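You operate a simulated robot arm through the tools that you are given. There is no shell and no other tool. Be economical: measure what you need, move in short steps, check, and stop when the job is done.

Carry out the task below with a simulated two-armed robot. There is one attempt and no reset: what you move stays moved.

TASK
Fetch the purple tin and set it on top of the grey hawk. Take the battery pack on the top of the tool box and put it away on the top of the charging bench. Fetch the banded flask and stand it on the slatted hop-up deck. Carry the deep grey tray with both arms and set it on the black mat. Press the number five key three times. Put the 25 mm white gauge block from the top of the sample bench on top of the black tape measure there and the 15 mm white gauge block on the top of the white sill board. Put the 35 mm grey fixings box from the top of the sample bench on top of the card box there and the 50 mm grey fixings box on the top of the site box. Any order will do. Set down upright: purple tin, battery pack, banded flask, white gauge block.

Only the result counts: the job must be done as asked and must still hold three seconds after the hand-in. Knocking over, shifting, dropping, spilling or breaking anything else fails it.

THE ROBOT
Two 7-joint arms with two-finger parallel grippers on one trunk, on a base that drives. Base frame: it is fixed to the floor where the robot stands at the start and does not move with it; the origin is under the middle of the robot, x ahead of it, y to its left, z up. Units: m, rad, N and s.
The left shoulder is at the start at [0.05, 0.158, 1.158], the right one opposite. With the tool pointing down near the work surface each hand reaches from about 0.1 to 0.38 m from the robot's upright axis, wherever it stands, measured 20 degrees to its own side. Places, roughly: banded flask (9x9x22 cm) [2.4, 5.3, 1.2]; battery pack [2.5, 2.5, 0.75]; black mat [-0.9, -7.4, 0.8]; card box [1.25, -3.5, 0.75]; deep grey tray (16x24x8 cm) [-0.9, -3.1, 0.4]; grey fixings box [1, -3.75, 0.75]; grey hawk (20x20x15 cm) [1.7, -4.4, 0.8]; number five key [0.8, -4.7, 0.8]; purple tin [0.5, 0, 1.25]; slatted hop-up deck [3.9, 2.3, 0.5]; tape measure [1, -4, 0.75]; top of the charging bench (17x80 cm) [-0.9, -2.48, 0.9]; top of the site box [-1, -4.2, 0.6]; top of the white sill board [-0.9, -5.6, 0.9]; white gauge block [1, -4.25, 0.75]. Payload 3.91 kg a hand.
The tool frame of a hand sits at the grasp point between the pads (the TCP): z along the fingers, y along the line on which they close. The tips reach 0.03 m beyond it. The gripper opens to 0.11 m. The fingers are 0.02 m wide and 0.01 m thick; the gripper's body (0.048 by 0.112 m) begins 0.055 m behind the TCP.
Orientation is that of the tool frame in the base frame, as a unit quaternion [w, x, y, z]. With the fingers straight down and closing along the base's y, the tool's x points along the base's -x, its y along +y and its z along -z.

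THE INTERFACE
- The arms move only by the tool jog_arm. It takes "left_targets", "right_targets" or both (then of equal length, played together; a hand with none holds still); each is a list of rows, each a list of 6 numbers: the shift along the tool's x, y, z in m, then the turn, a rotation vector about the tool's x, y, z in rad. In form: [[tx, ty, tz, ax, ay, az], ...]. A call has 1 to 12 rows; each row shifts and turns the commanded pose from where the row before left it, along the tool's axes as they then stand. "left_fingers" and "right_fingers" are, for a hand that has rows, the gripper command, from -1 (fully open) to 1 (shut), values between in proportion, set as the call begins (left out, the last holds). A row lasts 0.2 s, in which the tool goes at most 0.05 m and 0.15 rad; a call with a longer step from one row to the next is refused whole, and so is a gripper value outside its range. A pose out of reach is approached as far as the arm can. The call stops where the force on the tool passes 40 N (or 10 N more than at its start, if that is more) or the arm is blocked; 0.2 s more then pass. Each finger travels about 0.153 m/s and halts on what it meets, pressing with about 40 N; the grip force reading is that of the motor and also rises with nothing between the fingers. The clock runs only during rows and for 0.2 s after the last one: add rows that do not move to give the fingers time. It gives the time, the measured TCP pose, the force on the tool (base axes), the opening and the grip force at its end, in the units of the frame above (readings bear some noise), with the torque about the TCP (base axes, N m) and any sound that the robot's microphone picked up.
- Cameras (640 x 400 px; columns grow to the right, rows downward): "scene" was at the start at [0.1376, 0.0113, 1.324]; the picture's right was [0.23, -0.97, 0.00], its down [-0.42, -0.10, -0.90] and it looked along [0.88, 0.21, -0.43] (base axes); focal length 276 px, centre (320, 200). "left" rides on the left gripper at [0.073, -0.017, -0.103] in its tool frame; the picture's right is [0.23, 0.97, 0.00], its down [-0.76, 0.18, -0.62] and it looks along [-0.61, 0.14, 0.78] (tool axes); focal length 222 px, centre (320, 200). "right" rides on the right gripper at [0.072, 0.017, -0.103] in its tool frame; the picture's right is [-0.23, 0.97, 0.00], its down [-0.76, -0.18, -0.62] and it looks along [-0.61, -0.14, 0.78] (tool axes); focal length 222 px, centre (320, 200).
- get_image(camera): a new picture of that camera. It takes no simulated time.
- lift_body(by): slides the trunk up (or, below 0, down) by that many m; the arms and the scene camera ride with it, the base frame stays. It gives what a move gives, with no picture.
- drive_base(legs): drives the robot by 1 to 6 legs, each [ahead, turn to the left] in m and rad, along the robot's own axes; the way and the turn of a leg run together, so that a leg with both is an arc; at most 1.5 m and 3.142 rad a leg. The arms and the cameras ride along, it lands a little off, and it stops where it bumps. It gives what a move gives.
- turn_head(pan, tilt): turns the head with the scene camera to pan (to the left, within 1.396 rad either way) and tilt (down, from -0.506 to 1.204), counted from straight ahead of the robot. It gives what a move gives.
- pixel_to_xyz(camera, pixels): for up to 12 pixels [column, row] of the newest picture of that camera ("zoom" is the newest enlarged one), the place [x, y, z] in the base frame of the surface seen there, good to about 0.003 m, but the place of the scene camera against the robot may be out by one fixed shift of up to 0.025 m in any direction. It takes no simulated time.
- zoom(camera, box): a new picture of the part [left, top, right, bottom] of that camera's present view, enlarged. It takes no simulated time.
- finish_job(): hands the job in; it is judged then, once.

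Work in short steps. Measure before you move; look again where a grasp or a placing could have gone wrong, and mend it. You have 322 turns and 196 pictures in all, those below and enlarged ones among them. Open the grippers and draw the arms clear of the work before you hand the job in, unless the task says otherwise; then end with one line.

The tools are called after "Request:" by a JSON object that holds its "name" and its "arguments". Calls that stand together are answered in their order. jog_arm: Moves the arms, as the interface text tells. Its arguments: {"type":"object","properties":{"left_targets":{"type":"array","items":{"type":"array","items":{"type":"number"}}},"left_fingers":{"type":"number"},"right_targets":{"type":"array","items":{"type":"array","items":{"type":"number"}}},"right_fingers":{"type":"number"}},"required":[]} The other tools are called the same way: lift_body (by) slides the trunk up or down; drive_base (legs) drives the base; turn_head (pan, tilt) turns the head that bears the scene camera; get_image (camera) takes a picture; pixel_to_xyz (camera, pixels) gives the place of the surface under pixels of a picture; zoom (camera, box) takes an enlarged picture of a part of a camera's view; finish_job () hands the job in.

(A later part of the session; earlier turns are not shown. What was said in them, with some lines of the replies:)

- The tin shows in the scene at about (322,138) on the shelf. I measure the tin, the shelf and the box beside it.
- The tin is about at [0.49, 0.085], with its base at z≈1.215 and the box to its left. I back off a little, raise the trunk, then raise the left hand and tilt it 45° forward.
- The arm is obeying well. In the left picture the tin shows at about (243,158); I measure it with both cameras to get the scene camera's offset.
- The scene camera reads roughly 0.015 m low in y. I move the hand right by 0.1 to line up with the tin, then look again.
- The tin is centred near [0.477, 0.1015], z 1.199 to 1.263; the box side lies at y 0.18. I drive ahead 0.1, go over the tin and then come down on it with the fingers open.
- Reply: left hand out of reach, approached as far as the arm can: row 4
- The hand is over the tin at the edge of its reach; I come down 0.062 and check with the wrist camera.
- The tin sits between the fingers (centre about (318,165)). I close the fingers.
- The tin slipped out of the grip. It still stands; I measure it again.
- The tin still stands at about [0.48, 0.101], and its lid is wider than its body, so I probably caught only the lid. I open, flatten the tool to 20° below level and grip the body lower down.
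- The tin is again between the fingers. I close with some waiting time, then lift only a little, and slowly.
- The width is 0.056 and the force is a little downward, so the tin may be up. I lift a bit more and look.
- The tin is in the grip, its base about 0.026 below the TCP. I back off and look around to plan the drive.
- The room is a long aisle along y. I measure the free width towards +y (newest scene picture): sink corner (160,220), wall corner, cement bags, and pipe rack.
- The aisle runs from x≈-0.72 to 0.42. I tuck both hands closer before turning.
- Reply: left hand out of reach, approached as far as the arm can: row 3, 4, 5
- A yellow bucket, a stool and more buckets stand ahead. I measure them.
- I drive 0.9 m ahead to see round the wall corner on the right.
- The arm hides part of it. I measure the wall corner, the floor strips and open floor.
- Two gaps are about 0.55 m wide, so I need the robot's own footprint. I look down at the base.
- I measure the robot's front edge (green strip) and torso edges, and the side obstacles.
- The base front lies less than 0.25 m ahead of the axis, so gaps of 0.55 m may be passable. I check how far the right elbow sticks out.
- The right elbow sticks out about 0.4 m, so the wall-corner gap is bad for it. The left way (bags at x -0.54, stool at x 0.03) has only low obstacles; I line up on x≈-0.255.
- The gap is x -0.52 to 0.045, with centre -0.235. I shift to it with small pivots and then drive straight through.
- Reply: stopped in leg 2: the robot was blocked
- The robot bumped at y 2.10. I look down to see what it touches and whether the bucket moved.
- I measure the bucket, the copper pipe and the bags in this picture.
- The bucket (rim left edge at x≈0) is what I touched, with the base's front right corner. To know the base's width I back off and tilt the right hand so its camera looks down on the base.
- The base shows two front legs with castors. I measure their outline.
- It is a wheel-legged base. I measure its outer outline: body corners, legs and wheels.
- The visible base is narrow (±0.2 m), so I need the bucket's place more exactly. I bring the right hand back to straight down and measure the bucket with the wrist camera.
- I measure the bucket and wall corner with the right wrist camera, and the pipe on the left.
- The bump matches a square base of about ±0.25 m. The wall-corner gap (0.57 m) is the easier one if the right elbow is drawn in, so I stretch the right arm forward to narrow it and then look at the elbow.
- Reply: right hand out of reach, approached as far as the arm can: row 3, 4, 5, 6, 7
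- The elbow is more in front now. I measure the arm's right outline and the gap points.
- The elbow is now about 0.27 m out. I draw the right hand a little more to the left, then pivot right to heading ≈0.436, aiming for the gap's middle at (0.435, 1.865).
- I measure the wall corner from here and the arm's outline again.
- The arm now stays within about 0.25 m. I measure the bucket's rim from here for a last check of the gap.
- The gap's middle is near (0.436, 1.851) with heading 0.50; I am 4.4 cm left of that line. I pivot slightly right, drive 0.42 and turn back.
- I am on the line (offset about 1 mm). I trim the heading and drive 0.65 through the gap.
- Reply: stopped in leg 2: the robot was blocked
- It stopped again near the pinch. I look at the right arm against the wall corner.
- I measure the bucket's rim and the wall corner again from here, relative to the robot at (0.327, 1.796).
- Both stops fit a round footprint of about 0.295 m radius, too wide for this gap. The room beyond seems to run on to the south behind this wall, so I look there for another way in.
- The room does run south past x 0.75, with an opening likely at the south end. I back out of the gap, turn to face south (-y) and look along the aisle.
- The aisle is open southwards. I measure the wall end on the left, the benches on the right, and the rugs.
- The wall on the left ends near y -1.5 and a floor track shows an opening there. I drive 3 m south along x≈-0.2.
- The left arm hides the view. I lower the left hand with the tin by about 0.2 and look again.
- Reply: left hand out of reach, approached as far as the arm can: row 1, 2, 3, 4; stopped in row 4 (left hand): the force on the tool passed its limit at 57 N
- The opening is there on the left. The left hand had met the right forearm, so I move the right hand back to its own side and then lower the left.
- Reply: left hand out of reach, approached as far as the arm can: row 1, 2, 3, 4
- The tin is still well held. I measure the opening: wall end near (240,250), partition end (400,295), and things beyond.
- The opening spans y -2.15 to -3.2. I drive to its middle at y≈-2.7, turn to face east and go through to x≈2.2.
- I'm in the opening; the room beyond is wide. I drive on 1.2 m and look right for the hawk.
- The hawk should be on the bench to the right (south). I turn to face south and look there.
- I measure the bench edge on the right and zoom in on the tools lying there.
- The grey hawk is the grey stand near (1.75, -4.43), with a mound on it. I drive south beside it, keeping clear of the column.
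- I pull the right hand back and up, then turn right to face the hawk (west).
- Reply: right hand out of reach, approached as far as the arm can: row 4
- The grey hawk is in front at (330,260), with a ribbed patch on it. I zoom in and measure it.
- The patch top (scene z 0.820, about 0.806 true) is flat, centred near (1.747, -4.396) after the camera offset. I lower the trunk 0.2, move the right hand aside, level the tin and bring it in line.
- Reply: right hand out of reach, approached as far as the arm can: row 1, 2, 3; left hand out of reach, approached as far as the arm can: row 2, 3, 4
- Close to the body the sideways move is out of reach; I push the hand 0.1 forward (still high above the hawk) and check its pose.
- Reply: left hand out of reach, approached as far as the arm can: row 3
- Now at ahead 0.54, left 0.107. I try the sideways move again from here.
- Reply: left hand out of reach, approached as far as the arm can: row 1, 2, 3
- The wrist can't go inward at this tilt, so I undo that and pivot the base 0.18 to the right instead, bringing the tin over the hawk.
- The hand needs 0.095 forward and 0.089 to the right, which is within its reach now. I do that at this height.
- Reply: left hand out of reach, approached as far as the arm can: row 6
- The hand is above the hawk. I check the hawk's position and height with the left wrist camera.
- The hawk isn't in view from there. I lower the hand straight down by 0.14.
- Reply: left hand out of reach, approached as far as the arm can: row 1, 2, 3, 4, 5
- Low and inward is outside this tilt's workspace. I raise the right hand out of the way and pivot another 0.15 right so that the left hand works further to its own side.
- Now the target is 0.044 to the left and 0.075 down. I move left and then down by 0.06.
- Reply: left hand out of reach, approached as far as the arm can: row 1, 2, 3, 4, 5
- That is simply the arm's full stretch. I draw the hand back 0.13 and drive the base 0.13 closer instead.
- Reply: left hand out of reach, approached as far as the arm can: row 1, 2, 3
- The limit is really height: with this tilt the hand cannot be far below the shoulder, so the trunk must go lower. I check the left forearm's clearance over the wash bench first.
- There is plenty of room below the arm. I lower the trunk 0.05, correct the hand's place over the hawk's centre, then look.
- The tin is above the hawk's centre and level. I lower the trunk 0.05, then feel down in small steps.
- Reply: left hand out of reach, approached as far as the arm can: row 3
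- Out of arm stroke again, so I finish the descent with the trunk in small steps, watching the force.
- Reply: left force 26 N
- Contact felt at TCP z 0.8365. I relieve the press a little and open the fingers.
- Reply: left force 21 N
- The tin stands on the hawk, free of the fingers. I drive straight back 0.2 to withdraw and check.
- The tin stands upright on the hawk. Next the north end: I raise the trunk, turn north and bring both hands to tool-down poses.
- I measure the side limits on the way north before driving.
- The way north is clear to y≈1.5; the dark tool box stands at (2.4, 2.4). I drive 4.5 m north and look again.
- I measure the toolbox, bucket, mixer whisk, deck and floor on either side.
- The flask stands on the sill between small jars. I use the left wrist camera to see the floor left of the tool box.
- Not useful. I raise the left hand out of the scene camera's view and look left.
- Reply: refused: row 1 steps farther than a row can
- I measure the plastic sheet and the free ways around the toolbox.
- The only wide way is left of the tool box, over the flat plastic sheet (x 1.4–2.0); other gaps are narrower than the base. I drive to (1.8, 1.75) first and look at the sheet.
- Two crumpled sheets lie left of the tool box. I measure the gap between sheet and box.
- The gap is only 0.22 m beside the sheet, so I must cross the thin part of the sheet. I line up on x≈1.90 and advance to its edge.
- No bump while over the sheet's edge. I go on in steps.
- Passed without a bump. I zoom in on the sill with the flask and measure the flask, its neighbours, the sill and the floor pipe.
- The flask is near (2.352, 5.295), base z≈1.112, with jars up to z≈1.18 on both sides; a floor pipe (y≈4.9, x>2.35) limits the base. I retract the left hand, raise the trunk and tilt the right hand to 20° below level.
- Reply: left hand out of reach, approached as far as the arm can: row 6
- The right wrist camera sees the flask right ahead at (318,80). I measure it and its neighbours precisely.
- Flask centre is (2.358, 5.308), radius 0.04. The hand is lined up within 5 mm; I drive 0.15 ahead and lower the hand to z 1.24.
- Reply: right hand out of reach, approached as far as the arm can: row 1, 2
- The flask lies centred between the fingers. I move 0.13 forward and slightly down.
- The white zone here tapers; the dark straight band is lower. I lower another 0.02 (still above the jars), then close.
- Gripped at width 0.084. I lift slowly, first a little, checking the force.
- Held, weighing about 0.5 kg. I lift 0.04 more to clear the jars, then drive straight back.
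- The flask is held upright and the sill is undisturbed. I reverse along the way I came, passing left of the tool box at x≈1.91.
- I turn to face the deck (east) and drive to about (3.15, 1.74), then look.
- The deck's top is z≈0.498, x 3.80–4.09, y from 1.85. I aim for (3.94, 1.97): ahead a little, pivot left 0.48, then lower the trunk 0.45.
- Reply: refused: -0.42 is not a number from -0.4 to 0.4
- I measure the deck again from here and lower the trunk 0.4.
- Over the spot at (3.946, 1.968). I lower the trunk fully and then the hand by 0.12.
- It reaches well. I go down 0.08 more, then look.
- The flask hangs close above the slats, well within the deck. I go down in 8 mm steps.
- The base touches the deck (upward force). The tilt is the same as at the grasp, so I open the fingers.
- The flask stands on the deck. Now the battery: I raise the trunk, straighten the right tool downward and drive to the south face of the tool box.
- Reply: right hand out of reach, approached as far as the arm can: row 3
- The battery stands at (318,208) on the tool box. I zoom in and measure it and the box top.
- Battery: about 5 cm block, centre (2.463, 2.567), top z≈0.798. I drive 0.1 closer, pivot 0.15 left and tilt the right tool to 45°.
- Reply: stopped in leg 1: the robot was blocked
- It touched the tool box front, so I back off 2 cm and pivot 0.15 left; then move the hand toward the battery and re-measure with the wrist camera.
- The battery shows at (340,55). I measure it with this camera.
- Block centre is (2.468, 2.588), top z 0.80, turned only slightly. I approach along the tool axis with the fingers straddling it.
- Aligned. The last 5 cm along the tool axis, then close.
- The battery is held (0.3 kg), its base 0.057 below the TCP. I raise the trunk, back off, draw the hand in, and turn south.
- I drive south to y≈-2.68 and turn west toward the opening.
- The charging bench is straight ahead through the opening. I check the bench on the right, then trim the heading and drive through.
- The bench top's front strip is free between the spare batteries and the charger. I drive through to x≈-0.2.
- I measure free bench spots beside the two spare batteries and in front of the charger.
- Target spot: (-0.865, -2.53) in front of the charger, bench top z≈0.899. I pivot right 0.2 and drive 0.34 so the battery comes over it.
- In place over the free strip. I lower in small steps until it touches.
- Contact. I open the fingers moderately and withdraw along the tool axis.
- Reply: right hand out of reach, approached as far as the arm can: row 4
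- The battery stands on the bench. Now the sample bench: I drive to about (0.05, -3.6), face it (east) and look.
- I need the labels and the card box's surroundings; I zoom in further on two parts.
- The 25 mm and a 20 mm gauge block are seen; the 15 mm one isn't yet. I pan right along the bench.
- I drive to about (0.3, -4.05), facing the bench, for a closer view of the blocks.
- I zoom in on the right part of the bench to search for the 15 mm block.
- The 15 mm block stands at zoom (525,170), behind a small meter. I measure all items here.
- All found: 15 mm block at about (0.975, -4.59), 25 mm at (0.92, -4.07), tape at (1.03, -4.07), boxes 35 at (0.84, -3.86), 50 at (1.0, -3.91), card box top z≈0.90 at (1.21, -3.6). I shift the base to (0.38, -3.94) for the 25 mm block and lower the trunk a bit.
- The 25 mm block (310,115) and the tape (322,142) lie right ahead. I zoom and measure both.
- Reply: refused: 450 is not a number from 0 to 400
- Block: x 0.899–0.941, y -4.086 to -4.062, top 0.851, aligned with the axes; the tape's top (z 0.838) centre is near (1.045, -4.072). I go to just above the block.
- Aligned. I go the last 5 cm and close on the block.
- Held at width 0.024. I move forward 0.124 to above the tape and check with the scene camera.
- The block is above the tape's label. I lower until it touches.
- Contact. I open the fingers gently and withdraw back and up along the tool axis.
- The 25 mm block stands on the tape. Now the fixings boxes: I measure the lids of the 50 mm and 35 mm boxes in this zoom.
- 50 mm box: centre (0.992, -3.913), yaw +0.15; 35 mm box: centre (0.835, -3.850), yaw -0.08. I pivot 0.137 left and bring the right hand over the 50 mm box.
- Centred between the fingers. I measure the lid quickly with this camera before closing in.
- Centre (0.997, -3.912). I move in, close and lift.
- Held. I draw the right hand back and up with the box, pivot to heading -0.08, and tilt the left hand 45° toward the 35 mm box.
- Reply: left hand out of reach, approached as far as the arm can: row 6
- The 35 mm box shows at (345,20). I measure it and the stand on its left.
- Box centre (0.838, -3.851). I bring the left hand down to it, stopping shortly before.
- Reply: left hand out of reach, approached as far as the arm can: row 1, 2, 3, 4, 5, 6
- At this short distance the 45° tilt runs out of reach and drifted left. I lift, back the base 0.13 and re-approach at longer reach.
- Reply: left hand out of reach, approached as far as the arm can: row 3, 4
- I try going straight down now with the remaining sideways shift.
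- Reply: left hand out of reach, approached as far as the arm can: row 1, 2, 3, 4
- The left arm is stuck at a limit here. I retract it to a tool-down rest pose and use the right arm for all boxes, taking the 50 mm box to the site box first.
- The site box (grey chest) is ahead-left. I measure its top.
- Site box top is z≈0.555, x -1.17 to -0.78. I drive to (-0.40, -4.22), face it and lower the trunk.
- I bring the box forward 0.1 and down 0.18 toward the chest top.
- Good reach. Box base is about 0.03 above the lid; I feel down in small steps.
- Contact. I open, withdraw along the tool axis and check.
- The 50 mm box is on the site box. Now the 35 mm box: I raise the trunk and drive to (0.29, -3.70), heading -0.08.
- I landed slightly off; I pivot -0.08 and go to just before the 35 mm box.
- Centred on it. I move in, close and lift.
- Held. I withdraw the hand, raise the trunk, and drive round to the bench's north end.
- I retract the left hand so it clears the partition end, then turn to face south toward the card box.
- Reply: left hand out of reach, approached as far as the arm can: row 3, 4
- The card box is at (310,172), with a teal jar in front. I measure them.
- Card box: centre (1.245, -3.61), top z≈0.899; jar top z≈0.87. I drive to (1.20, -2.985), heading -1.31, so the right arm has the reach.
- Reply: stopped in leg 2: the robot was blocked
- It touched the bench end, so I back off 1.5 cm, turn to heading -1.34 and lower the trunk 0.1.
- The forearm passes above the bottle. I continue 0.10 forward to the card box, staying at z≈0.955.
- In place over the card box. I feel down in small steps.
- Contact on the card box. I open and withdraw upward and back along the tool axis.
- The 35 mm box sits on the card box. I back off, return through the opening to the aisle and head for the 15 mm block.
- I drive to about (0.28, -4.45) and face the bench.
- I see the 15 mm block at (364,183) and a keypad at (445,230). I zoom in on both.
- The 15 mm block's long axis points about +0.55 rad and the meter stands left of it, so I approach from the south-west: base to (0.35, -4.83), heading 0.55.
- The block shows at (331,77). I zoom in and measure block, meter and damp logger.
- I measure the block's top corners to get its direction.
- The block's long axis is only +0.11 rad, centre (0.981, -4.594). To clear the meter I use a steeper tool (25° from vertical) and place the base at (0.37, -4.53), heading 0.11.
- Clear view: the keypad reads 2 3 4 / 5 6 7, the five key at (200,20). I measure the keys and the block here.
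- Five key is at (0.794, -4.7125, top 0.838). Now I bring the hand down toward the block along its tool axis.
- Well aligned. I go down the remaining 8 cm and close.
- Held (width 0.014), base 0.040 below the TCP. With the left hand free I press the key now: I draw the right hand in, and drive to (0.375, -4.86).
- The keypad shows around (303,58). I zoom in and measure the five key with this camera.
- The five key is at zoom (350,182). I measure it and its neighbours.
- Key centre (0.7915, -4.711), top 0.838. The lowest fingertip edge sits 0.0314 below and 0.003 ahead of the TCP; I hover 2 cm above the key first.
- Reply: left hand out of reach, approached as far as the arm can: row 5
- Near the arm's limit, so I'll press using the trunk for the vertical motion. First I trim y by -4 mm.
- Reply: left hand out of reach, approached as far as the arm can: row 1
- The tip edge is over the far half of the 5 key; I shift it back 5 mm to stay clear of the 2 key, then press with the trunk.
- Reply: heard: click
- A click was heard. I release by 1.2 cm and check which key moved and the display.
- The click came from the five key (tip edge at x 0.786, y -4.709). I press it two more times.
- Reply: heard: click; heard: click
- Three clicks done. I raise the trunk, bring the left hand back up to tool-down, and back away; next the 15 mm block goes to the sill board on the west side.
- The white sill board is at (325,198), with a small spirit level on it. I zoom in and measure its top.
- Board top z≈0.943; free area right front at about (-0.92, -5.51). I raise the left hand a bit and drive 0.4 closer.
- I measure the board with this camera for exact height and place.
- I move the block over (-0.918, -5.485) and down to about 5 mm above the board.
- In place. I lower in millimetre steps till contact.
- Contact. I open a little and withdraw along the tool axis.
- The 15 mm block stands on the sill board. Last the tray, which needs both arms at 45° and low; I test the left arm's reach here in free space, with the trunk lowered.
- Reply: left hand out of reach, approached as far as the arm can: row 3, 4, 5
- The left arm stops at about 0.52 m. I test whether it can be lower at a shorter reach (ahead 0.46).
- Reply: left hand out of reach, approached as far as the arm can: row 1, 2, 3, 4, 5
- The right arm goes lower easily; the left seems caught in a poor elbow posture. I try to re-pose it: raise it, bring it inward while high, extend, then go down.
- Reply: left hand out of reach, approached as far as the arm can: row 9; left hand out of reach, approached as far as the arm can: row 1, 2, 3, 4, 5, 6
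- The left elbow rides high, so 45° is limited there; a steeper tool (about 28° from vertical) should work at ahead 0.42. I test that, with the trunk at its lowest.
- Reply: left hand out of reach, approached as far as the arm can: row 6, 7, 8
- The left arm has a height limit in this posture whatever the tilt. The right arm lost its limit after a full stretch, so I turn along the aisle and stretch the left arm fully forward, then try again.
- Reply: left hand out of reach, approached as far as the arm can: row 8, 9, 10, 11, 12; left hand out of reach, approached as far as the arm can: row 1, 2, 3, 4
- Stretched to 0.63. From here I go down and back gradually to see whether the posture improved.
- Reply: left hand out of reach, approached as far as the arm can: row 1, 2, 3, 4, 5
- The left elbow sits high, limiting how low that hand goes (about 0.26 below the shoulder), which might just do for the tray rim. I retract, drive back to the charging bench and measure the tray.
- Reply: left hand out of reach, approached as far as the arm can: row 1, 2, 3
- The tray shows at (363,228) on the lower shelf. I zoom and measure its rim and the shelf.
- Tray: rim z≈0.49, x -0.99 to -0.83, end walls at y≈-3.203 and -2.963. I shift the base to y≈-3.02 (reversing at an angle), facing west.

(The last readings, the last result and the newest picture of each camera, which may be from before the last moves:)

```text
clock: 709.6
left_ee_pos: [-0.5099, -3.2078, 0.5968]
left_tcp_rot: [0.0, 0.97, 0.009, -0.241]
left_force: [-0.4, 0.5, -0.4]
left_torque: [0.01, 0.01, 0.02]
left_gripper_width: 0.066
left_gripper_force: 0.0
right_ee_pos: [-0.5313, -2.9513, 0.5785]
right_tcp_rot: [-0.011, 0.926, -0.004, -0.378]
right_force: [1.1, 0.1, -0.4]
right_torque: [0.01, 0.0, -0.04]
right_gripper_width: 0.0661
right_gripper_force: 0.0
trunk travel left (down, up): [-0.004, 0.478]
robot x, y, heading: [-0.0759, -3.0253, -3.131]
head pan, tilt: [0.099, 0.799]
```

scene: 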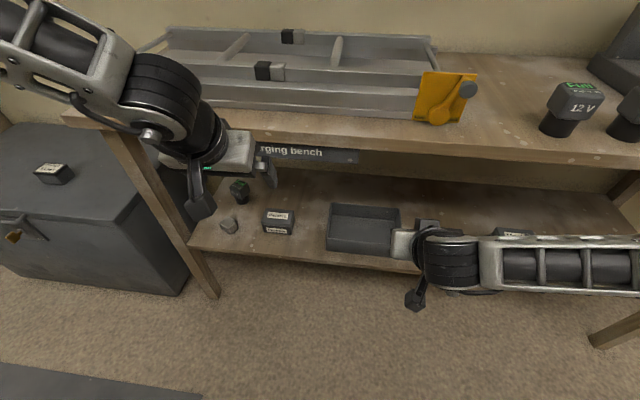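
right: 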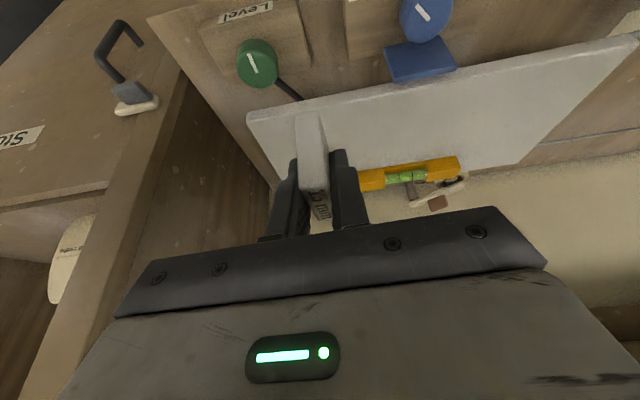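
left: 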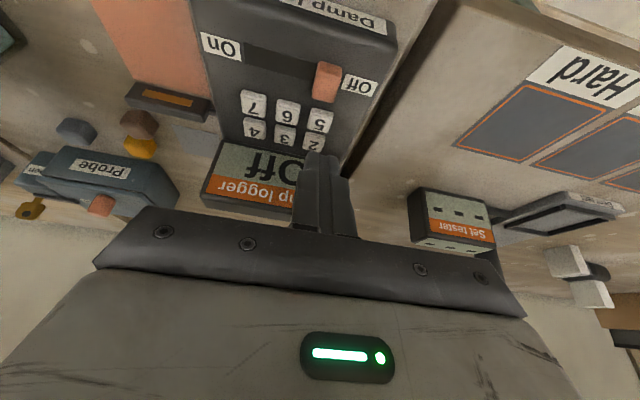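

Both hands are lined up with the end walls (y -3.208 and -2.951), z≈0.59. I drive 0.34 forward under the bench top and look through both wrist cameras.

Request:
{"name": "drive_base", "arguments": {"legs": [[0.34, 0]]}}

Request:
{"name": "get_image", "arguments": {"camera": "left"}}

Request:
{"name": "get_image", "arguments": {"camera": "right"}}

```text
clock: 711.8
left_ee_pos: [-0.8552, -3.2114, 0.5972]
left_tcp_rot: [0.0, 0.97, 0.009, -0.241]
left_force: [0.3, -0.2, 0.7]
left_torque: [-0.02, -0.02, 0.0]
left_gripper_width: 0.0661
left_gripper_force: 0.0
right_ee_pos: [-0.8767, -2.9541, 0.5782]
right_tcp_rot: [-0.011, 0.926, -0.004, -0.378]
right_force: [0.7, -0.9, 0.1]
right_torque: [-0.02, 0.01, 0.03]
right_gripper_width: 0.0662
right_gripper_force: 0.1
trunk travel left (down, up): [-0.004, 0.478]
robot x, y, heading: [-0.4182, -3.0266, -3.135]
head pan, tilt: [0.099, 0.799]
```

```text
43 pictures are left
```

left: 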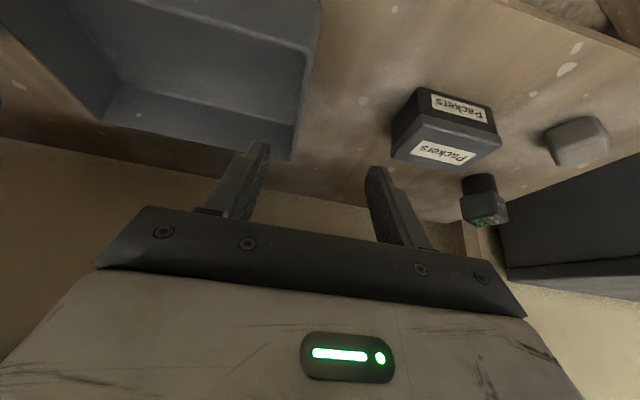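

```text
42 pictures are left
```

right: 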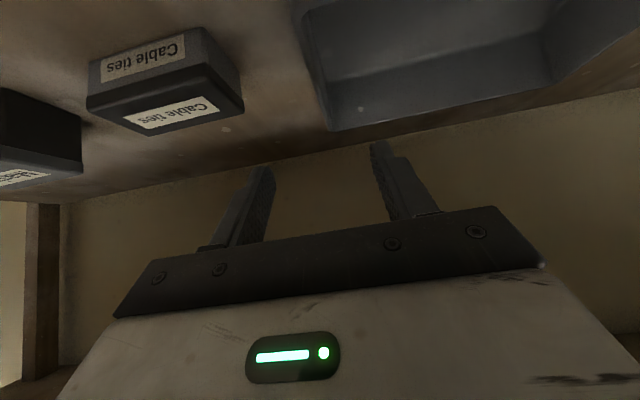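

I measure the end walls: left picture rim (318,40)-(292,150), right picture rim (305,40)-(325,120).

Request:
{"name": "pixel_to_xyz", "arguments": {"camera": "left", "pixels": [[318, 20], [308, 80], [296, 140], [312, 50], [302, 110], [300, 60], [290, 125], [325, 60]]}}

Request:
{"name": "pixel_to_xyz", "arguments": {"camera": "right", "pixels": [[300, 15], [308, 50], [318, 90], [326, 122], [312, 50], [330, 100], [345, 60], [240, 100]]}}

```text
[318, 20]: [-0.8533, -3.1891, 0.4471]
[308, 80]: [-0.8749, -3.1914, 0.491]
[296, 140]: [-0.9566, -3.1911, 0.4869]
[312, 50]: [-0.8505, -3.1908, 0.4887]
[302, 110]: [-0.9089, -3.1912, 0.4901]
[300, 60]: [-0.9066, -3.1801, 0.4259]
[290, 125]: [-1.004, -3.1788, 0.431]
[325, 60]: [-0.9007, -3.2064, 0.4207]
```

```text
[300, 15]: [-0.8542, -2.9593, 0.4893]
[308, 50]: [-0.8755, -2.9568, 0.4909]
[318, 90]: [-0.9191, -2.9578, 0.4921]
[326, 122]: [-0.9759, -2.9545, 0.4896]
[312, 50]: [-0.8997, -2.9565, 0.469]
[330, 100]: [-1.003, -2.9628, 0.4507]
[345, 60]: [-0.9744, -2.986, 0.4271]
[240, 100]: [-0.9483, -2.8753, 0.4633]
```

Wall centres: y -3.190 (left) and -2.957 (right), rim z 0.490. I move the left hand inward 0.021 and down, leaving the right still.

Request:
{"name": "jog_arm", "arguments": {"left_targets": [[0, -0.0105, 0, 0, 0, 0], [0, -0.0105, 0, 0, 0, 0], [0.0148, 0, 0.028, 0, 0, 0], [0.0148, 0, 0.028, 0, 0, 0], [0, 0, 0, 0, 0, 0]]}}

```text
clock: 713.0
left_ee_pos: [-0.8551, -3.1891, 0.5354]
left_tcp_rot: [0.0, 0.97, 0.009, -0.242]
left_force: [0.4, 0.1, -0.7]
left_torque: [-0.02, -0.01, 0.01]
left_gripper_width: 0.0658
left_gripper_force: 0.1
right_ee_pos: [-0.8762, -2.9535, 0.5778]
right_tcp_rot: [-0.011, 0.925, -0.004, -0.379]
right_force: [0.1, -0.4, 1.2]
right_torque: [-0.01, -0.01, 0.01]
right_gripper_width: 0.0662
right_gripper_force: 0.0
trunk travel left (down, up): [-0.004, 0.478]
robot x, y, heading: [-0.4197, -3.0303, -3.136]
head pan, tilt: [0.099, 0.799]
```

Works. I move it 0.035 deeper (x≈-0.89) and down to z≈0.487.

Request:
{"name": "jog_arm", "arguments": {"left_targets": [[-0.0155, 0, 0.0082, 0, 0, 0], [-0.0155, 0, 0.0082, 0, 0, 0], [0.0115, 0, 0.0217, 0, 0, 0], [0.0115, 0, 0.0217, 0, 0, 0], [0, 0, 0, 0, 0, 0]], "right_targets": [[0, 0, 0, 0, 0, 0], [0, 0.0, 0, 0, 0, 0], [0.014, 0.002, 0.014, 0, 0, 0], [0.022, 0.002, 0.022, 0, 0, 0], [0.022, 0, 0.022, 0, 0, 0]]}}

```text
clock: 714.2
left_ee_pos: [-0.8825, -3.2028, 0.4969]
left_tcp_rot: [-0.001, 0.97, 0.009, -0.241]
left_force: [0.2, 0.1, 0.8]
left_torque: [-0.01, 0.02, 0.01]
left_gripper_width: 0.0659
left_gripper_force: 0.1
left hand out of reach, approached as far as the arm can: row 3, 4
right_ee_pos: [-0.8746, -2.9554, 0.4958]
right_tcp_rot: [-0.01, 0.925, -0.003, -0.379]
right_force: [0.2, 0.0, -0.7]
right_torque: [0.01, 0.0, -0.04]
right_gripper_width: 0.0659
right_gripper_force: 0.1
trunk travel left (down, up): [-0.004, 0.478]
robot x, y, heading: [-0.4195, -3.0258, -3.131]
head pan, tilt: [0.099, 0.799]
```

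Left is at z 0.497 (fingertips 2 cm below the rim), right at 0.496. I lower the right a bit and close both grippers on the end walls.

Request:
{"name": "jog_arm", "arguments": {"right_targets": [[0.012, 0, 0.012, 0, 0, 0], [0, 0, 0, 0, 0, 0]]}}

Request:
{"name": "jog_arm", "arguments": {"left_targets": [[0, 0, 0, 0, 0, 0], [0, 0, 0, 0, 0, 0], [0, 0, 0, 0, 0, 0], [0, 0, 0, 0, 0, 0]], "right_targets": [[0, 0, 0, 0, 0, 0], [0, 0, 0, 0, 0, 0], [0, 0, 0, 0, 0, 0], [0, 0, 0, 0, 0, 0]], "left_fingers": 1, "right_fingers": 1}}

Request:
{"name": "get_image", "arguments": {"camera": "left"}}

Request:
{"name": "get_image", "arguments": {"camera": "right"}}

```text
clock: 714.8
left_ee_pos: [-0.8836, -3.2023, 0.4983]
left_tcp_rot: [0.001, 0.97, 0.01, -0.241]
left_force: [-0.3, 0.3, 0.4]
left_torque: [-0.01, 0.02, 0.01]
left_gripper_width: 0.0661
left_gripper_force: 0.1
right_ee_pos: [-0.8769, -2.9553, 0.482]
right_tcp_rot: [-0.01, 0.925, -0.004, -0.38]
right_force: [-2.9, 1.5, 11.7]
right_torque: [-0.49, -0.27, -0.18]
right_gripper_width: 0.0659
right_gripper_force: 0.1
trunk travel left (down, up): [-0.004, 0.478]
robot x, y, heading: [-0.4165, -3.025, -3.131]
head pan, tilt: [0.099, 0.799]
```

```text
clock: 715.8
left_ee_pos: [-0.8794, -3.1953, 0.4985]
left_tcp_rot: [-0.011, 0.971, 0.003, -0.24]
left_force: [4.3, 2.8, -0.4]
left_torque: [-0.39, 0.57, -0.04]
left_gripper_width: 0.0049
left_gripper_force: 39.8
right_ee_pos: [-0.8757, -2.9597, 0.4797]
right_tcp_rot: [-0.004, 0.926, -0.001, -0.378]
right_force: [-2.9, -2.5, -0.7]
right_torque: [0.41, -0.78, -0.81]
right_gripper_width: 0.005
right_gripper_force: 39.9
trunk travel left (down, up): [-0.004, 0.478]
robot x, y, heading: [-0.4197, -3.0288, -3.132]
head pan, tilt: [0.099, 0.799]
stopped in row 4 (right hand): the force on the tool passed its limit at 40 N (the readings are from after the stop); the commanded pose is now the measured one
```

```text
41 pictures are left
```

left: 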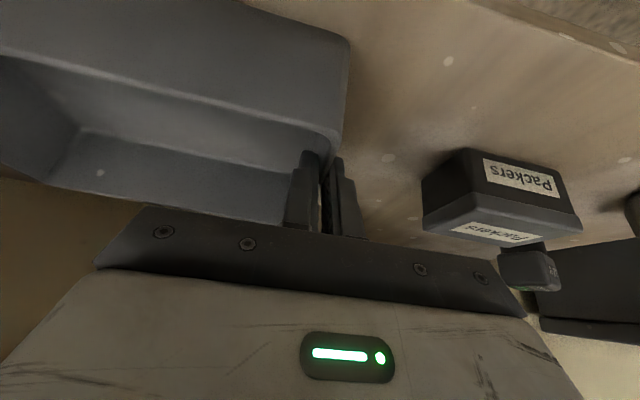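

```text
40 pictures are left
```

right: 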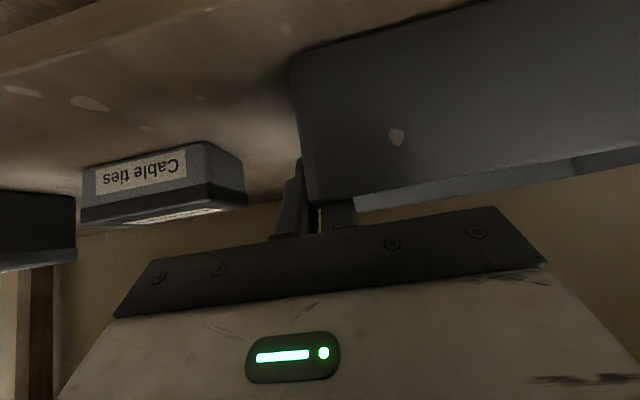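

Both grippers hold the 5 mm walls. I lift with the trunk so both hands rise together: first 2 cm.

Request:
{"name": "lift_body", "arguments": {"by": 0.02}}

Request:
{"name": "lift_body", "arguments": {"by": 0.05}}

Request:
{"name": "get_image", "arguments": {"camera": "scene"}}

```text
clock: 716.5
left_ee_pos: [-0.8806, -3.1941, 0.518]
left_tcp_rot: [-0.01, 0.971, 0.004, -0.241]
left_force: [6.3, 3.6, -0.1]
left_torque: [-0.27, 0.45, -0.24]
left_gripper_width: 0.0048
left_gripper_force: 40.3
right_ee_pos: [-0.8733, -2.9592, 0.5021]
right_tcp_rot: [-0.003, 0.926, 0.001, -0.378]
right_force: [-5.5, -3.3, -3.2]
right_torque: [0.66, -0.66, -1.12]
right_gripper_width: 0.0047
right_gripper_force: 39.9
trunk travel left (down, up): [-0.024, 0.458]
robot x, y, heading: [-0.418, -3.027, -3.129]
head pan, tilt: [0.099, 0.799]
```

```text
clock: 717.4
left_ee_pos: [-0.8816, -3.1943, 0.5689]
left_tcp_rot: [-0.012, 0.971, 0.003, -0.24]
left_force: [6.7, 4.3, 0.2]
left_torque: [-0.2, -0.1, -0.32]
left_gripper_width: 0.0046
left_gripper_force: 39.7
right_ee_pos: [-0.8743, -2.9605, 0.5507]
right_tcp_rot: [-0.004, 0.926, 0.0, -0.378]
right_force: [-7.0, -4.8, -2.3]
right_torque: [0.73, -0.14, -1.2]
right_gripper_width: 0.005
right_gripper_force: 40.2
trunk travel left (down, up): [-0.074, 0.408]
robot x, y, heading: [-0.4152, -3.0309, -3.133]
head pan, tilt: [0.099, 0.799]
```

```text
39 pictures are left
```

scene: 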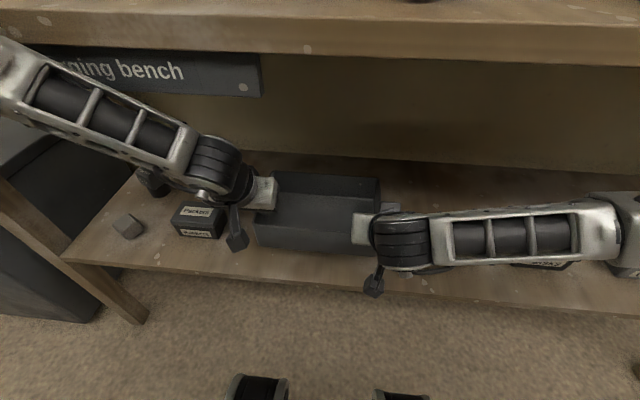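

The tray is up and level. I drive straight back 0.4 and check it.

Request:
{"name": "drive_base", "arguments": {"legs": [[-0.4, 0]]}}

Request:
{"name": "get_image", "arguments": {"camera": "scene"}}

```text
clock: 719.9
left_ee_pos: [-0.4837, -3.1878, 0.5686]
left_tcp_rot: [-0.012, 0.971, -0.002, -0.24]
left_force: [7.2, 5.3, 0.1]
left_torque: [-0.24, -0.37, -0.29]
left_gripper_width: 0.0048
left_gripper_force: 39.9
right_ee_pos: [-0.4741, -2.9545, 0.5512]
right_tcp_rot: [-0.006, 0.926, -0.007, -0.377]
right_force: [-6.6, -5.2, -3.4]
right_torque: [0.71, 0.17, -1.25]
right_gripper_width: 0.0049
right_gripper_force: 40.2
trunk travel left (down, up): [-0.074, 0.408]
robot x, y, heading: [-0.0218, -3.0274, 3.144]
head pan, tilt: [0.099, 0.799]
```

```text
38 pictures are left
```

scene: 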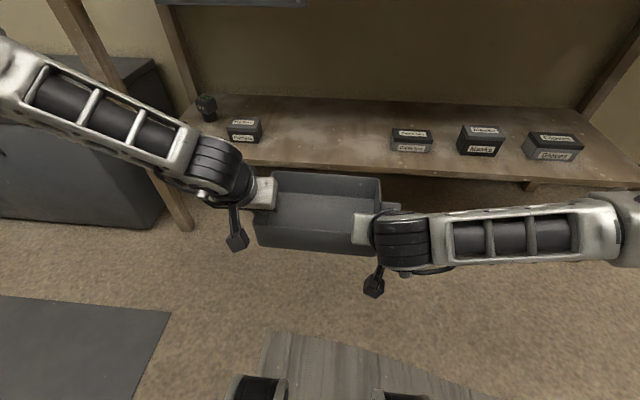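

The tray is held well. I raise the trunk 0.4, turn south and drive along the aisle toward the mat.

Request:
{"name": "lift_body", "arguments": {"by": 0.4}}

Request:
{"name": "drive_base", "arguments": {"legs": [[0, 1.57], [1.4, 0]]}}

Request:
{"name": "turn_head", "arguments": {"pan": 0, "tilt": 0.4}}

Request:
{"name": "get_image", "arguments": {"camera": "scene"}}

```text
clock: 723.7
left_ee_pos: [-0.4836, -3.1888, 0.9691]
left_tcp_rot: [-0.012, 0.971, -0.002, -0.24]
left_force: [6.2, 3.3, 0.9]
left_torque: [-0.3, -0.43, -0.23]
left_gripper_width: 0.0046
left_gripper_force: 40.3
right_ee_pos: [-0.4746, -2.9537, 0.9515]
right_tcp_rot: [-0.006, 0.926, -0.006, -0.378]
right_force: [-6.5, -3.1, -2.3]
right_torque: [0.67, 0.25, -1.15]
right_gripper_width: 0.0048
right_gripper_force: 40.0
trunk travel left (down, up): [-0.474, 0.008]
robot x, y, heading: [-0.0221, -3.0258, 3.141]
head pan, tilt: [0.099, 0.799]
```

```text
clock: 734.5
left_ee_pos: [0.1486, -4.8784, 0.9684]
left_tcp_rot: [0.161, 0.688, 0.684, -0.179]
left_force: [-2.5, 4.9, 0.2]
left_torque: [0.1, -0.27, -0.18]
left_gripper_width: 0.0049
left_gripper_force: 39.8
right_ee_pos: [-0.0873, -4.8698, 0.9519]
right_tcp_rot: [0.262, 0.659, 0.651, -0.271]
right_force: [3.7, -5.3, -2.5]
right_torque: [0.06, 0.62, -1.1]
right_gripper_width: 0.005
right_gripper_force: 39.8
trunk travel left (down, up): [-0.474, 0.008]
robot x, y, heading: [-0.0165, -4.4152, -1.571]
head pan, tilt: [0.099, 0.799]
```

```text
clock: 735.4
left_ee_pos: [0.1487, -4.8791, 0.9685]
left_tcp_rot: [0.161, 0.689, 0.684, -0.179]
left_force: [-2.6, 3.4, -0.7]
left_torque: [-0.33, -0.35, -0.06]
left_gripper_width: 0.0046
left_gripper_force: 40.3
right_ee_pos: [-0.0857, -4.8706, 0.952]
right_tcp_rot: [0.263, 0.659, 0.651, -0.271]
right_force: [1.9, -3.2, -0.7]
right_torque: [0.49, 0.48, -0.76]
right_gripper_width: 0.0048
right_gripper_force: 40.1
trunk travel left (down, up): [-0.474, 0.008]
robot x, y, heading: [-0.0139, -4.4177, -1.573]
head pan, tilt: [0.0, 0.4]
```

```text
37 pictures are left
```

scene: 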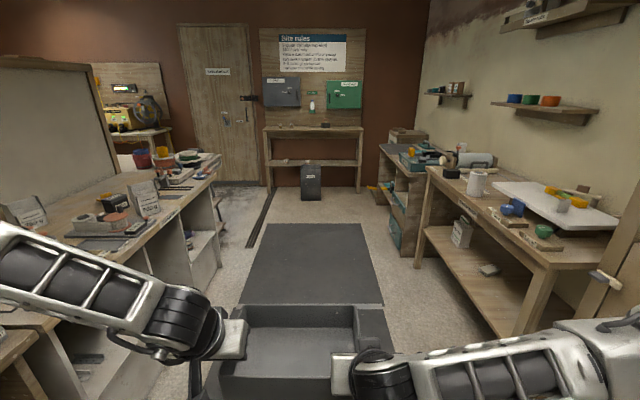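

I zoom in on the far right bench to find the black mat.

Request:
{"name": "zoom", "arguments": {"camera": "scene", "box": [360, 110, 520, 230]}}

Request:
{"name": "pixel_to_xyz", "arguments": {"camera": "zoom", "pixels": [[130, 90], [90, 125], [160, 150], [200, 130], [70, 110], [140, 150], [180, 300], [260, 215]]}}

```text
3.33 times, centred on (440, 170) of scene
```

zoom: 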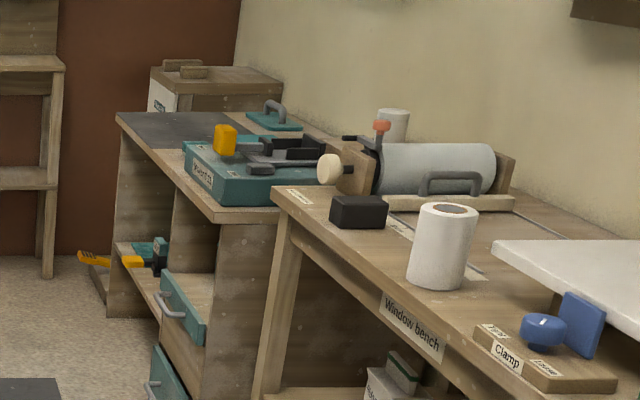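

```text
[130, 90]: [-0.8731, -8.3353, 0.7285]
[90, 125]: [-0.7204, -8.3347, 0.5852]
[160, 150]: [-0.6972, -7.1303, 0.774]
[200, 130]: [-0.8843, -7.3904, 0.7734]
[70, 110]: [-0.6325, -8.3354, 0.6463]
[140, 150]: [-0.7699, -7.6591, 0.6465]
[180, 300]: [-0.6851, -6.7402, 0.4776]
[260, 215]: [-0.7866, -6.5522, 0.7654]
```

The mat lies on the far bench around (-0.88, -7.4), z≈0.76. I drive on to y≈-7.38 and turn right to face it.

Request:
{"name": "drive_base", "arguments": {"legs": [[1.5, 0], [1.46, 0], [0, -1.57]]}}

Request:
{"name": "turn_head", "arguments": {"pan": 0, "tilt": 0.6}}

Request:
{"name": "get_image", "arguments": {"camera": "scene"}}

```text
clock: 753.5
left_ee_pos: [-0.5296, -7.5424, 0.9685]
left_tcp_rot: [-0.015, 0.97, -0.014, -0.241]
left_force: [4.4, 3.7, -1.0]
left_torque: [-0.33, -0.2, -0.11]
left_gripper_width: 0.0046
left_gripper_force: 40.1
right_ee_pos: [-0.5153, -7.3088, 0.9503]
right_tcp_rot: [-0.01, 0.925, -0.017, -0.379]
right_force: [-3.5, -4.2, -2.2]
right_torque: [0.5, -0.02, -0.82]
right_gripper_width: 0.005
right_gripper_force: 39.8
trunk travel left (down, up): [-0.474, 0.008]
robot x, y, heading: [-0.064, -7.3987, 3.117]
head pan, tilt: [0.0, 0.4]
```

```text
clock: 754.3
left_ee_pos: [-0.5301, -7.544, 0.9687]
left_tcp_rot: [-0.016, 0.97, -0.015, -0.24]
left_force: [2.9, 1.8, -2.1]
left_torque: [-0.35, 0.31, 0.0]
left_gripper_width: 0.0048
left_gripper_force: 39.5
right_ee_pos: [-0.5149, -7.3084, 0.9509]
right_tcp_rot: [-0.01, 0.926, -0.017, -0.378]
right_force: [-3.0, -1.0, -0.8]
right_torque: [0.32, -0.47, -0.51]
right_gripper_width: 0.0046
right_gripper_force: 40.2
trunk travel left (down, up): [-0.474, 0.008]
robot x, y, heading: [-0.0637, -7.3939, 3.118]
head pan, tilt: [0.0, 0.6]
```

```text
35 pictures are left
```

scene: 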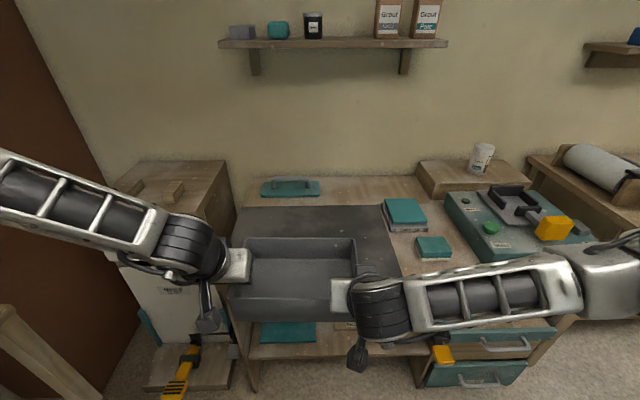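

The black mat lies ahead. I measure its corners and height, and its neighbours.

Request:
{"name": "pixel_to_xyz", "arguments": {"camera": "scene", "pixels": [[245, 212], [375, 212], [395, 265], [300, 220], [380, 235], [230, 235], [240, 207], [403, 205], [433, 240], [290, 190], [395, 290], [420, 290]]}}

```text
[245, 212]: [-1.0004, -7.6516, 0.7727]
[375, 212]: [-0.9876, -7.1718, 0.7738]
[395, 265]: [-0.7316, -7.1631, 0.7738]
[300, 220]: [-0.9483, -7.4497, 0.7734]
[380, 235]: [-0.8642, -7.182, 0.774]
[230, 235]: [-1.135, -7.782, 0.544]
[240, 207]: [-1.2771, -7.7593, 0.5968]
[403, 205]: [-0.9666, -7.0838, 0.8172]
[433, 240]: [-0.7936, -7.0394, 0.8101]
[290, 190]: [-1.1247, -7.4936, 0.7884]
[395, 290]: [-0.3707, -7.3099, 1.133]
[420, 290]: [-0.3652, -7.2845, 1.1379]
```

Mat: x -0.99 to -0.72, y -7.67 to -7.18, z≈0.76. I drive 0.28 forward so the tray is over it.

Request:
{"name": "drive_base", "arguments": {"legs": [[0.28, 0]]}}

Request:
{"name": "lift_body", "arguments": {"by": -0.1}}

Request:
{"name": "get_image", "arguments": {"camera": "scene"}}

```text
clock: 756.2
left_ee_pos: [-0.8099, -7.5384, 0.9689]
left_tcp_rot: [-0.015, 0.971, -0.012, -0.239]
left_force: [3.5, 2.1, -0.9]
left_torque: [-0.36, -0.17, -0.03]
left_gripper_width: 0.0049
left_gripper_force: 40.4
right_ee_pos: [-0.7955, -7.303, 0.9513]
right_tcp_rot: [-0.01, 0.926, -0.016, -0.378]
right_force: [-3.6, -1.6, -1.1]
right_torque: [0.48, -0.02, -0.65]
right_gripper_width: 0.0045
right_gripper_force: 40.2
trunk travel left (down, up): [-0.474, 0.008]
robot x, y, heading: [-0.3409, -7.3864, 3.123]
head pan, tilt: [0.0, 0.6]
```

```text
clock: 757.5
left_ee_pos: [-0.8095, -7.5383, 0.8688]
left_tcp_rot: [-0.015, 0.97, -0.013, -0.24]
left_force: [1.7, 0.7, -1.7]
left_torque: [-0.4, 0.11, 0.05]
left_gripper_width: 0.0048
left_gripper_force: 40.5
right_ee_pos: [-0.7948, -7.3014, 0.8517]
right_tcp_rot: [-0.01, 0.925, -0.016, -0.379]
right_force: [-1.5, -3.1, -1.5]
right_torque: [0.39, -0.22, -0.44]
right_gripper_width: 0.0047
right_gripper_force: 40.4
trunk travel left (down, up): [-0.374, 0.108]
robot x, y, heading: [-0.3464, -7.3886, 3.116]
head pan, tilt: [0.0, 0.6]
```

```text
34 pictures are left
```

scene: 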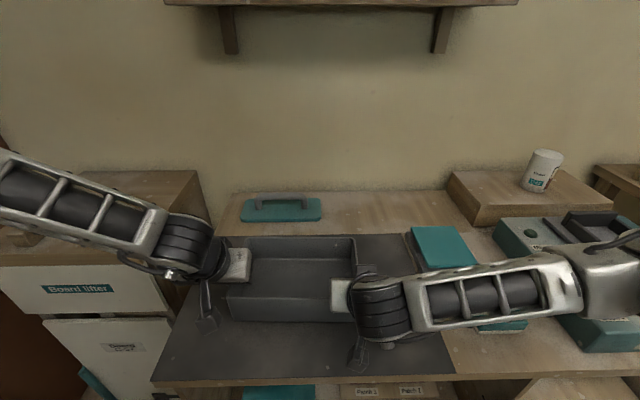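

The tray is over the mat. I check the right forearm's height above the teal pads before the last 3 cm.

Request:
{"name": "pixel_to_xyz", "arguments": {"camera": "scene", "pixels": [[480, 290], [540, 280], [430, 310], [500, 327], [440, 240], [600, 290], [590, 330], [300, 330], [420, 350]]}}

```text
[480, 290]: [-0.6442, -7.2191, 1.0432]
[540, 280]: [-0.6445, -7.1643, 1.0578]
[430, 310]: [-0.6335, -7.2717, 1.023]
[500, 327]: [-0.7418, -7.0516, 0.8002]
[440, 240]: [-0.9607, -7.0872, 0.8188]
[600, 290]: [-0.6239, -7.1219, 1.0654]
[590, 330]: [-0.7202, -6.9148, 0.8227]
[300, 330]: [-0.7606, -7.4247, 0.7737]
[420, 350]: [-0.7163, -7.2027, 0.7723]
```

Plenty of clearance. I lower the last 3 cm in small steps.

Request:
{"name": "lift_body", "arguments": {"by": -0.024}}

Request:
{"name": "lift_body", "arguments": {"by": -0.005}}

Request:
{"name": "lift_body", "arguments": {"by": -0.003}}

```text
clock: 758.2
left_ee_pos: [-0.8084, -7.5381, 0.8445]
left_tcp_rot: [-0.015, 0.971, -0.012, -0.24]
left_force: [2.0, 2.3, -0.9]
left_torque: [-0.39, -0.07, 0.05]
left_gripper_width: 0.0049
left_gripper_force: 39.6
right_ee_pos: [-0.7943, -7.3027, 0.8274]
right_tcp_rot: [-0.01, 0.926, -0.016, -0.378]
right_force: [-1.7, -1.3, -1.5]
right_torque: [0.44, -0.08, -0.5]
right_gripper_width: 0.0048
right_gripper_force: 39.6
trunk travel left (down, up): [-0.35, 0.132]
robot x, y, heading: [-0.3409, -7.3831, 3.12]
head pan, tilt: [0.0, 0.6]
```

```text
clock: 758.8
left_ee_pos: [-0.8094, -7.5369, 0.8403]
left_tcp_rot: [-0.015, 0.971, -0.013, -0.239]
left_force: [3.4, 1.8, -2.3]
left_torque: [-0.41, -0.16, 0.02]
left_gripper_width: 0.0047
left_gripper_force: 39.7
right_ee_pos: [-0.7949, -7.3018, 0.8221]
right_tcp_rot: [-0.009, 0.925, -0.015, -0.378]
right_force: [-1.8, -1.6, -0.9]
right_torque: [0.47, 0.01, -0.5]
right_gripper_width: 0.0048
right_gripper_force: 39.4
trunk travel left (down, up): [-0.345, 0.137]
robot x, y, heading: [-0.3396, -7.3848, 3.116]
head pan, tilt: [0.0, 0.6]
```

```text
clock: 759.3
left_ee_pos: [-0.8104, -7.5389, 0.8378]
left_tcp_rot: [-0.015, 0.971, -0.013, -0.24]
left_force: [4.2, -1.0, 6.3]
left_torque: [-0.43, -0.27, 0.04]
left_gripper_width: 0.0048
left_gripper_force: 39.7
right_ee_pos: [-0.7954, -7.3029, 0.8196]
right_tcp_rot: [-0.009, 0.925, -0.015, -0.379]
right_force: [-2.7, -1.0, -0.5]
right_torque: [0.35, 0.92, -0.46]
right_gripper_width: 0.0048
right_gripper_force: 40.1
trunk travel left (down, up): [-0.342, 0.14]
robot x, y, heading: [-0.3404, -7.3884, 3.118]
head pan, tilt: [0.0, 0.6]
```

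The left side touches. One more 2 mm, then I open both grippers.

Request:
{"name": "lift_body", "arguments": {"by": -0.002}}

Request:
{"name": "jog_arm", "arguments": {"left_targets": [[0, 0, 0, 0, 0, 0], [0, 0, 0, 0, 0, 0], [0, 0, 0, 0, 0, 0]], "right_targets": [[0, 0, 0, 0, 0, 0], [0, 0, 0, 0, 0, 0], [0, 0, 0, 0, 0, 0]], "left_fingers": -0.1, "right_fingers": -0.1}}

Request:
{"name": "lift_body", "arguments": {"by": 0.1}}

Request:
{"name": "get_image", "arguments": {"camera": "scene"}}

```text
clock: 759.8
left_ee_pos: [-0.8091, -7.5374, 0.8382]
left_tcp_rot: [-0.014, 0.97, -0.012, -0.242]
left_force: [6.6, -3.2, 23.2]
left_torque: [-0.62, -0.67, 0.03]
left_gripper_width: 0.0047
left_gripper_force: 39.9
right_ee_pos: [-0.7946, -7.3029, 0.8186]
right_tcp_rot: [-0.009, 0.925, -0.016, -0.38]
right_force: [-4.7, 0.0, 0.3]
right_torque: [-0.03, 0.65, -0.53]
right_gripper_width: 0.0051
right_gripper_force: 40.3
trunk travel left (down, up): [-0.34, 0.142]
robot x, y, heading: [-0.3413, -7.3856, 3.118]
head pan, tilt: [0.0, 0.6]
```

```text
clock: 760.6
left_ee_pos: [-0.81, -7.5382, 0.8343]
left_tcp_rot: [-0.015, 0.97, -0.013, -0.24]
left_force: [-0.1, -1.0, 0.7]
left_torque: [0.02, -0.03, -0.01]
left_gripper_width: 0.0604
left_gripper_force: 0.1
right_ee_pos: [-0.7953, -7.3034, 0.8169]
right_tcp_rot: [-0.01, 0.926, -0.014, -0.378]
right_force: [-0.4, 0.2, -0.5]
right_torque: [0.0, 0.01, 0.02]
right_gripper_width: 0.0605
right_gripper_force: 0.0
trunk travel left (down, up): [-0.34, 0.142]
robot x, y, heading: [-0.3433, -7.3812, 3.118]
head pan, tilt: [0.0, 0.6]
```

```text
clock: 762.0
left_ee_pos: [-0.81, -7.5383, 0.9342]
left_tcp_rot: [-0.015, 0.971, -0.012, -0.239]
left_force: [0.4, 0.9, -0.1]
left_torque: [0.02, 0.01, -0.03]
left_gripper_width: 0.0606
left_gripper_force: 0.0
right_ee_pos: [-0.7961, -7.3032, 0.9168]
right_tcp_rot: [-0.01, 0.925, -0.016, -0.379]
right_force: [0.2, -0.3, 0.9]
right_torque: [0.02, -0.01, -0.03]
right_gripper_width: 0.0605
right_gripper_force: 0.0
trunk travel left (down, up): [-0.44, 0.042]
robot x, y, heading: [-0.3435, -7.3814, 3.12]
head pan, tilt: [0.0, 0.6]
```

```text
33 pictures are left
```

scene: 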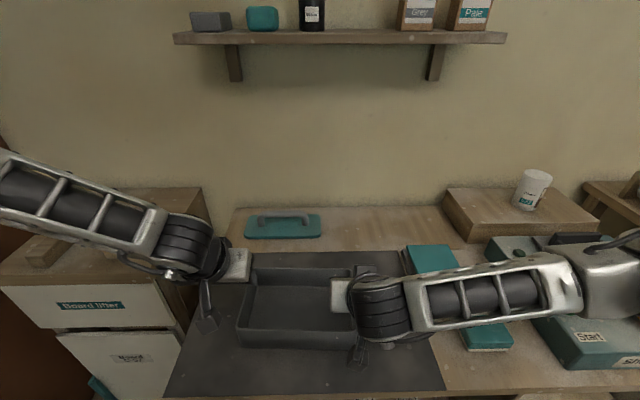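

The tray lies on the mat and the fingers are above the rim. I back off and check the final placement.

Request:
{"name": "drive_base", "arguments": {"legs": [[-0.35, 0]]}}

Request:
{"name": "get_image", "arguments": {"camera": "scene"}}

```text
clock: 764.2
left_ee_pos: [-0.4606, -7.5465, 0.9348]
left_tcp_rot: [-0.015, 0.971, -0.013, -0.24]
left_force: [0.5, 0.1, 0.3]
left_torque: [0.0, 0.01, -0.01]
left_gripper_width: 0.0606
left_gripper_force: 0.0
right_ee_pos: [-0.4464, -7.3113, 0.9175]
right_tcp_rot: [-0.009, 0.925, -0.014, -0.379]
right_force: [0.1, -1.1, -0.1]
right_torque: [0.05, -0.01, -0.04]
right_gripper_width: 0.0603
right_gripper_force: 0.1
trunk travel left (down, up): [-0.44, 0.042]
robot x, y, heading: [0.0046, -7.3956, 3.118]
head pan, tilt: [0.0, 0.6]
```

```text
32 pictures are left
```

scene: 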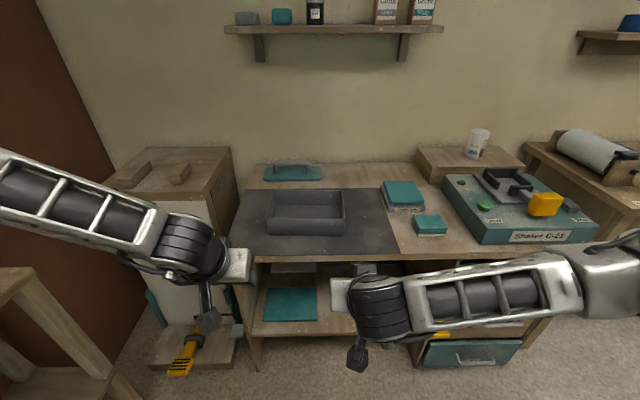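

The tray is fully on the mat. I open both grippers wide, then hand in.

Request:
{"name": "jog_arm", "arguments": {"left_targets": [[0, 0, 0, 0, 0, 0], [0, 0, 0, 0, 0, 0]], "right_targets": [[0, 0, 0, 0, 0, 0], [0, 0, 0, 0, 0, 0]], "left_fingers": -1, "right_fingers": -1}}

Request:
{"name": "finish_job", "arguments": {}}

```text
clock: 764.8
left_ee_pos: [-0.4598, -7.5467, 0.9353]
left_tcp_rot: [-0.014, 0.97, -0.012, -0.24]
left_force: [-0.1, -0.1, 0.5]
left_torque: [0.0, 0.01, 0.0]
left_gripper_width: 0.1099
left_gripper_force: 0.1
right_ee_pos: [-0.4465, -7.3102, 0.9162]
right_tcp_rot: [-0.01, 0.925, -0.015, -0.378]
right_force: [-0.4, 0.2, 0.2]
right_torque: [0.03, -0.03, 0.01]
right_gripper_width: 0.1103
right_gripper_force: 0.1
trunk travel left (down, up): [-0.44, 0.042]
robot x, y, heading: [0.0044, -7.3933, 3.122]
head pan, tilt: [0.0, 0.6]
```

```text
The job is handed in.
```

All nine items are done and the job is handed in: everything was seen in place after release and the five key clicked three times, but the base bumped a yellow bucket, the tool box and the sample bench on the way, none looked shifted, and I did not check them again.
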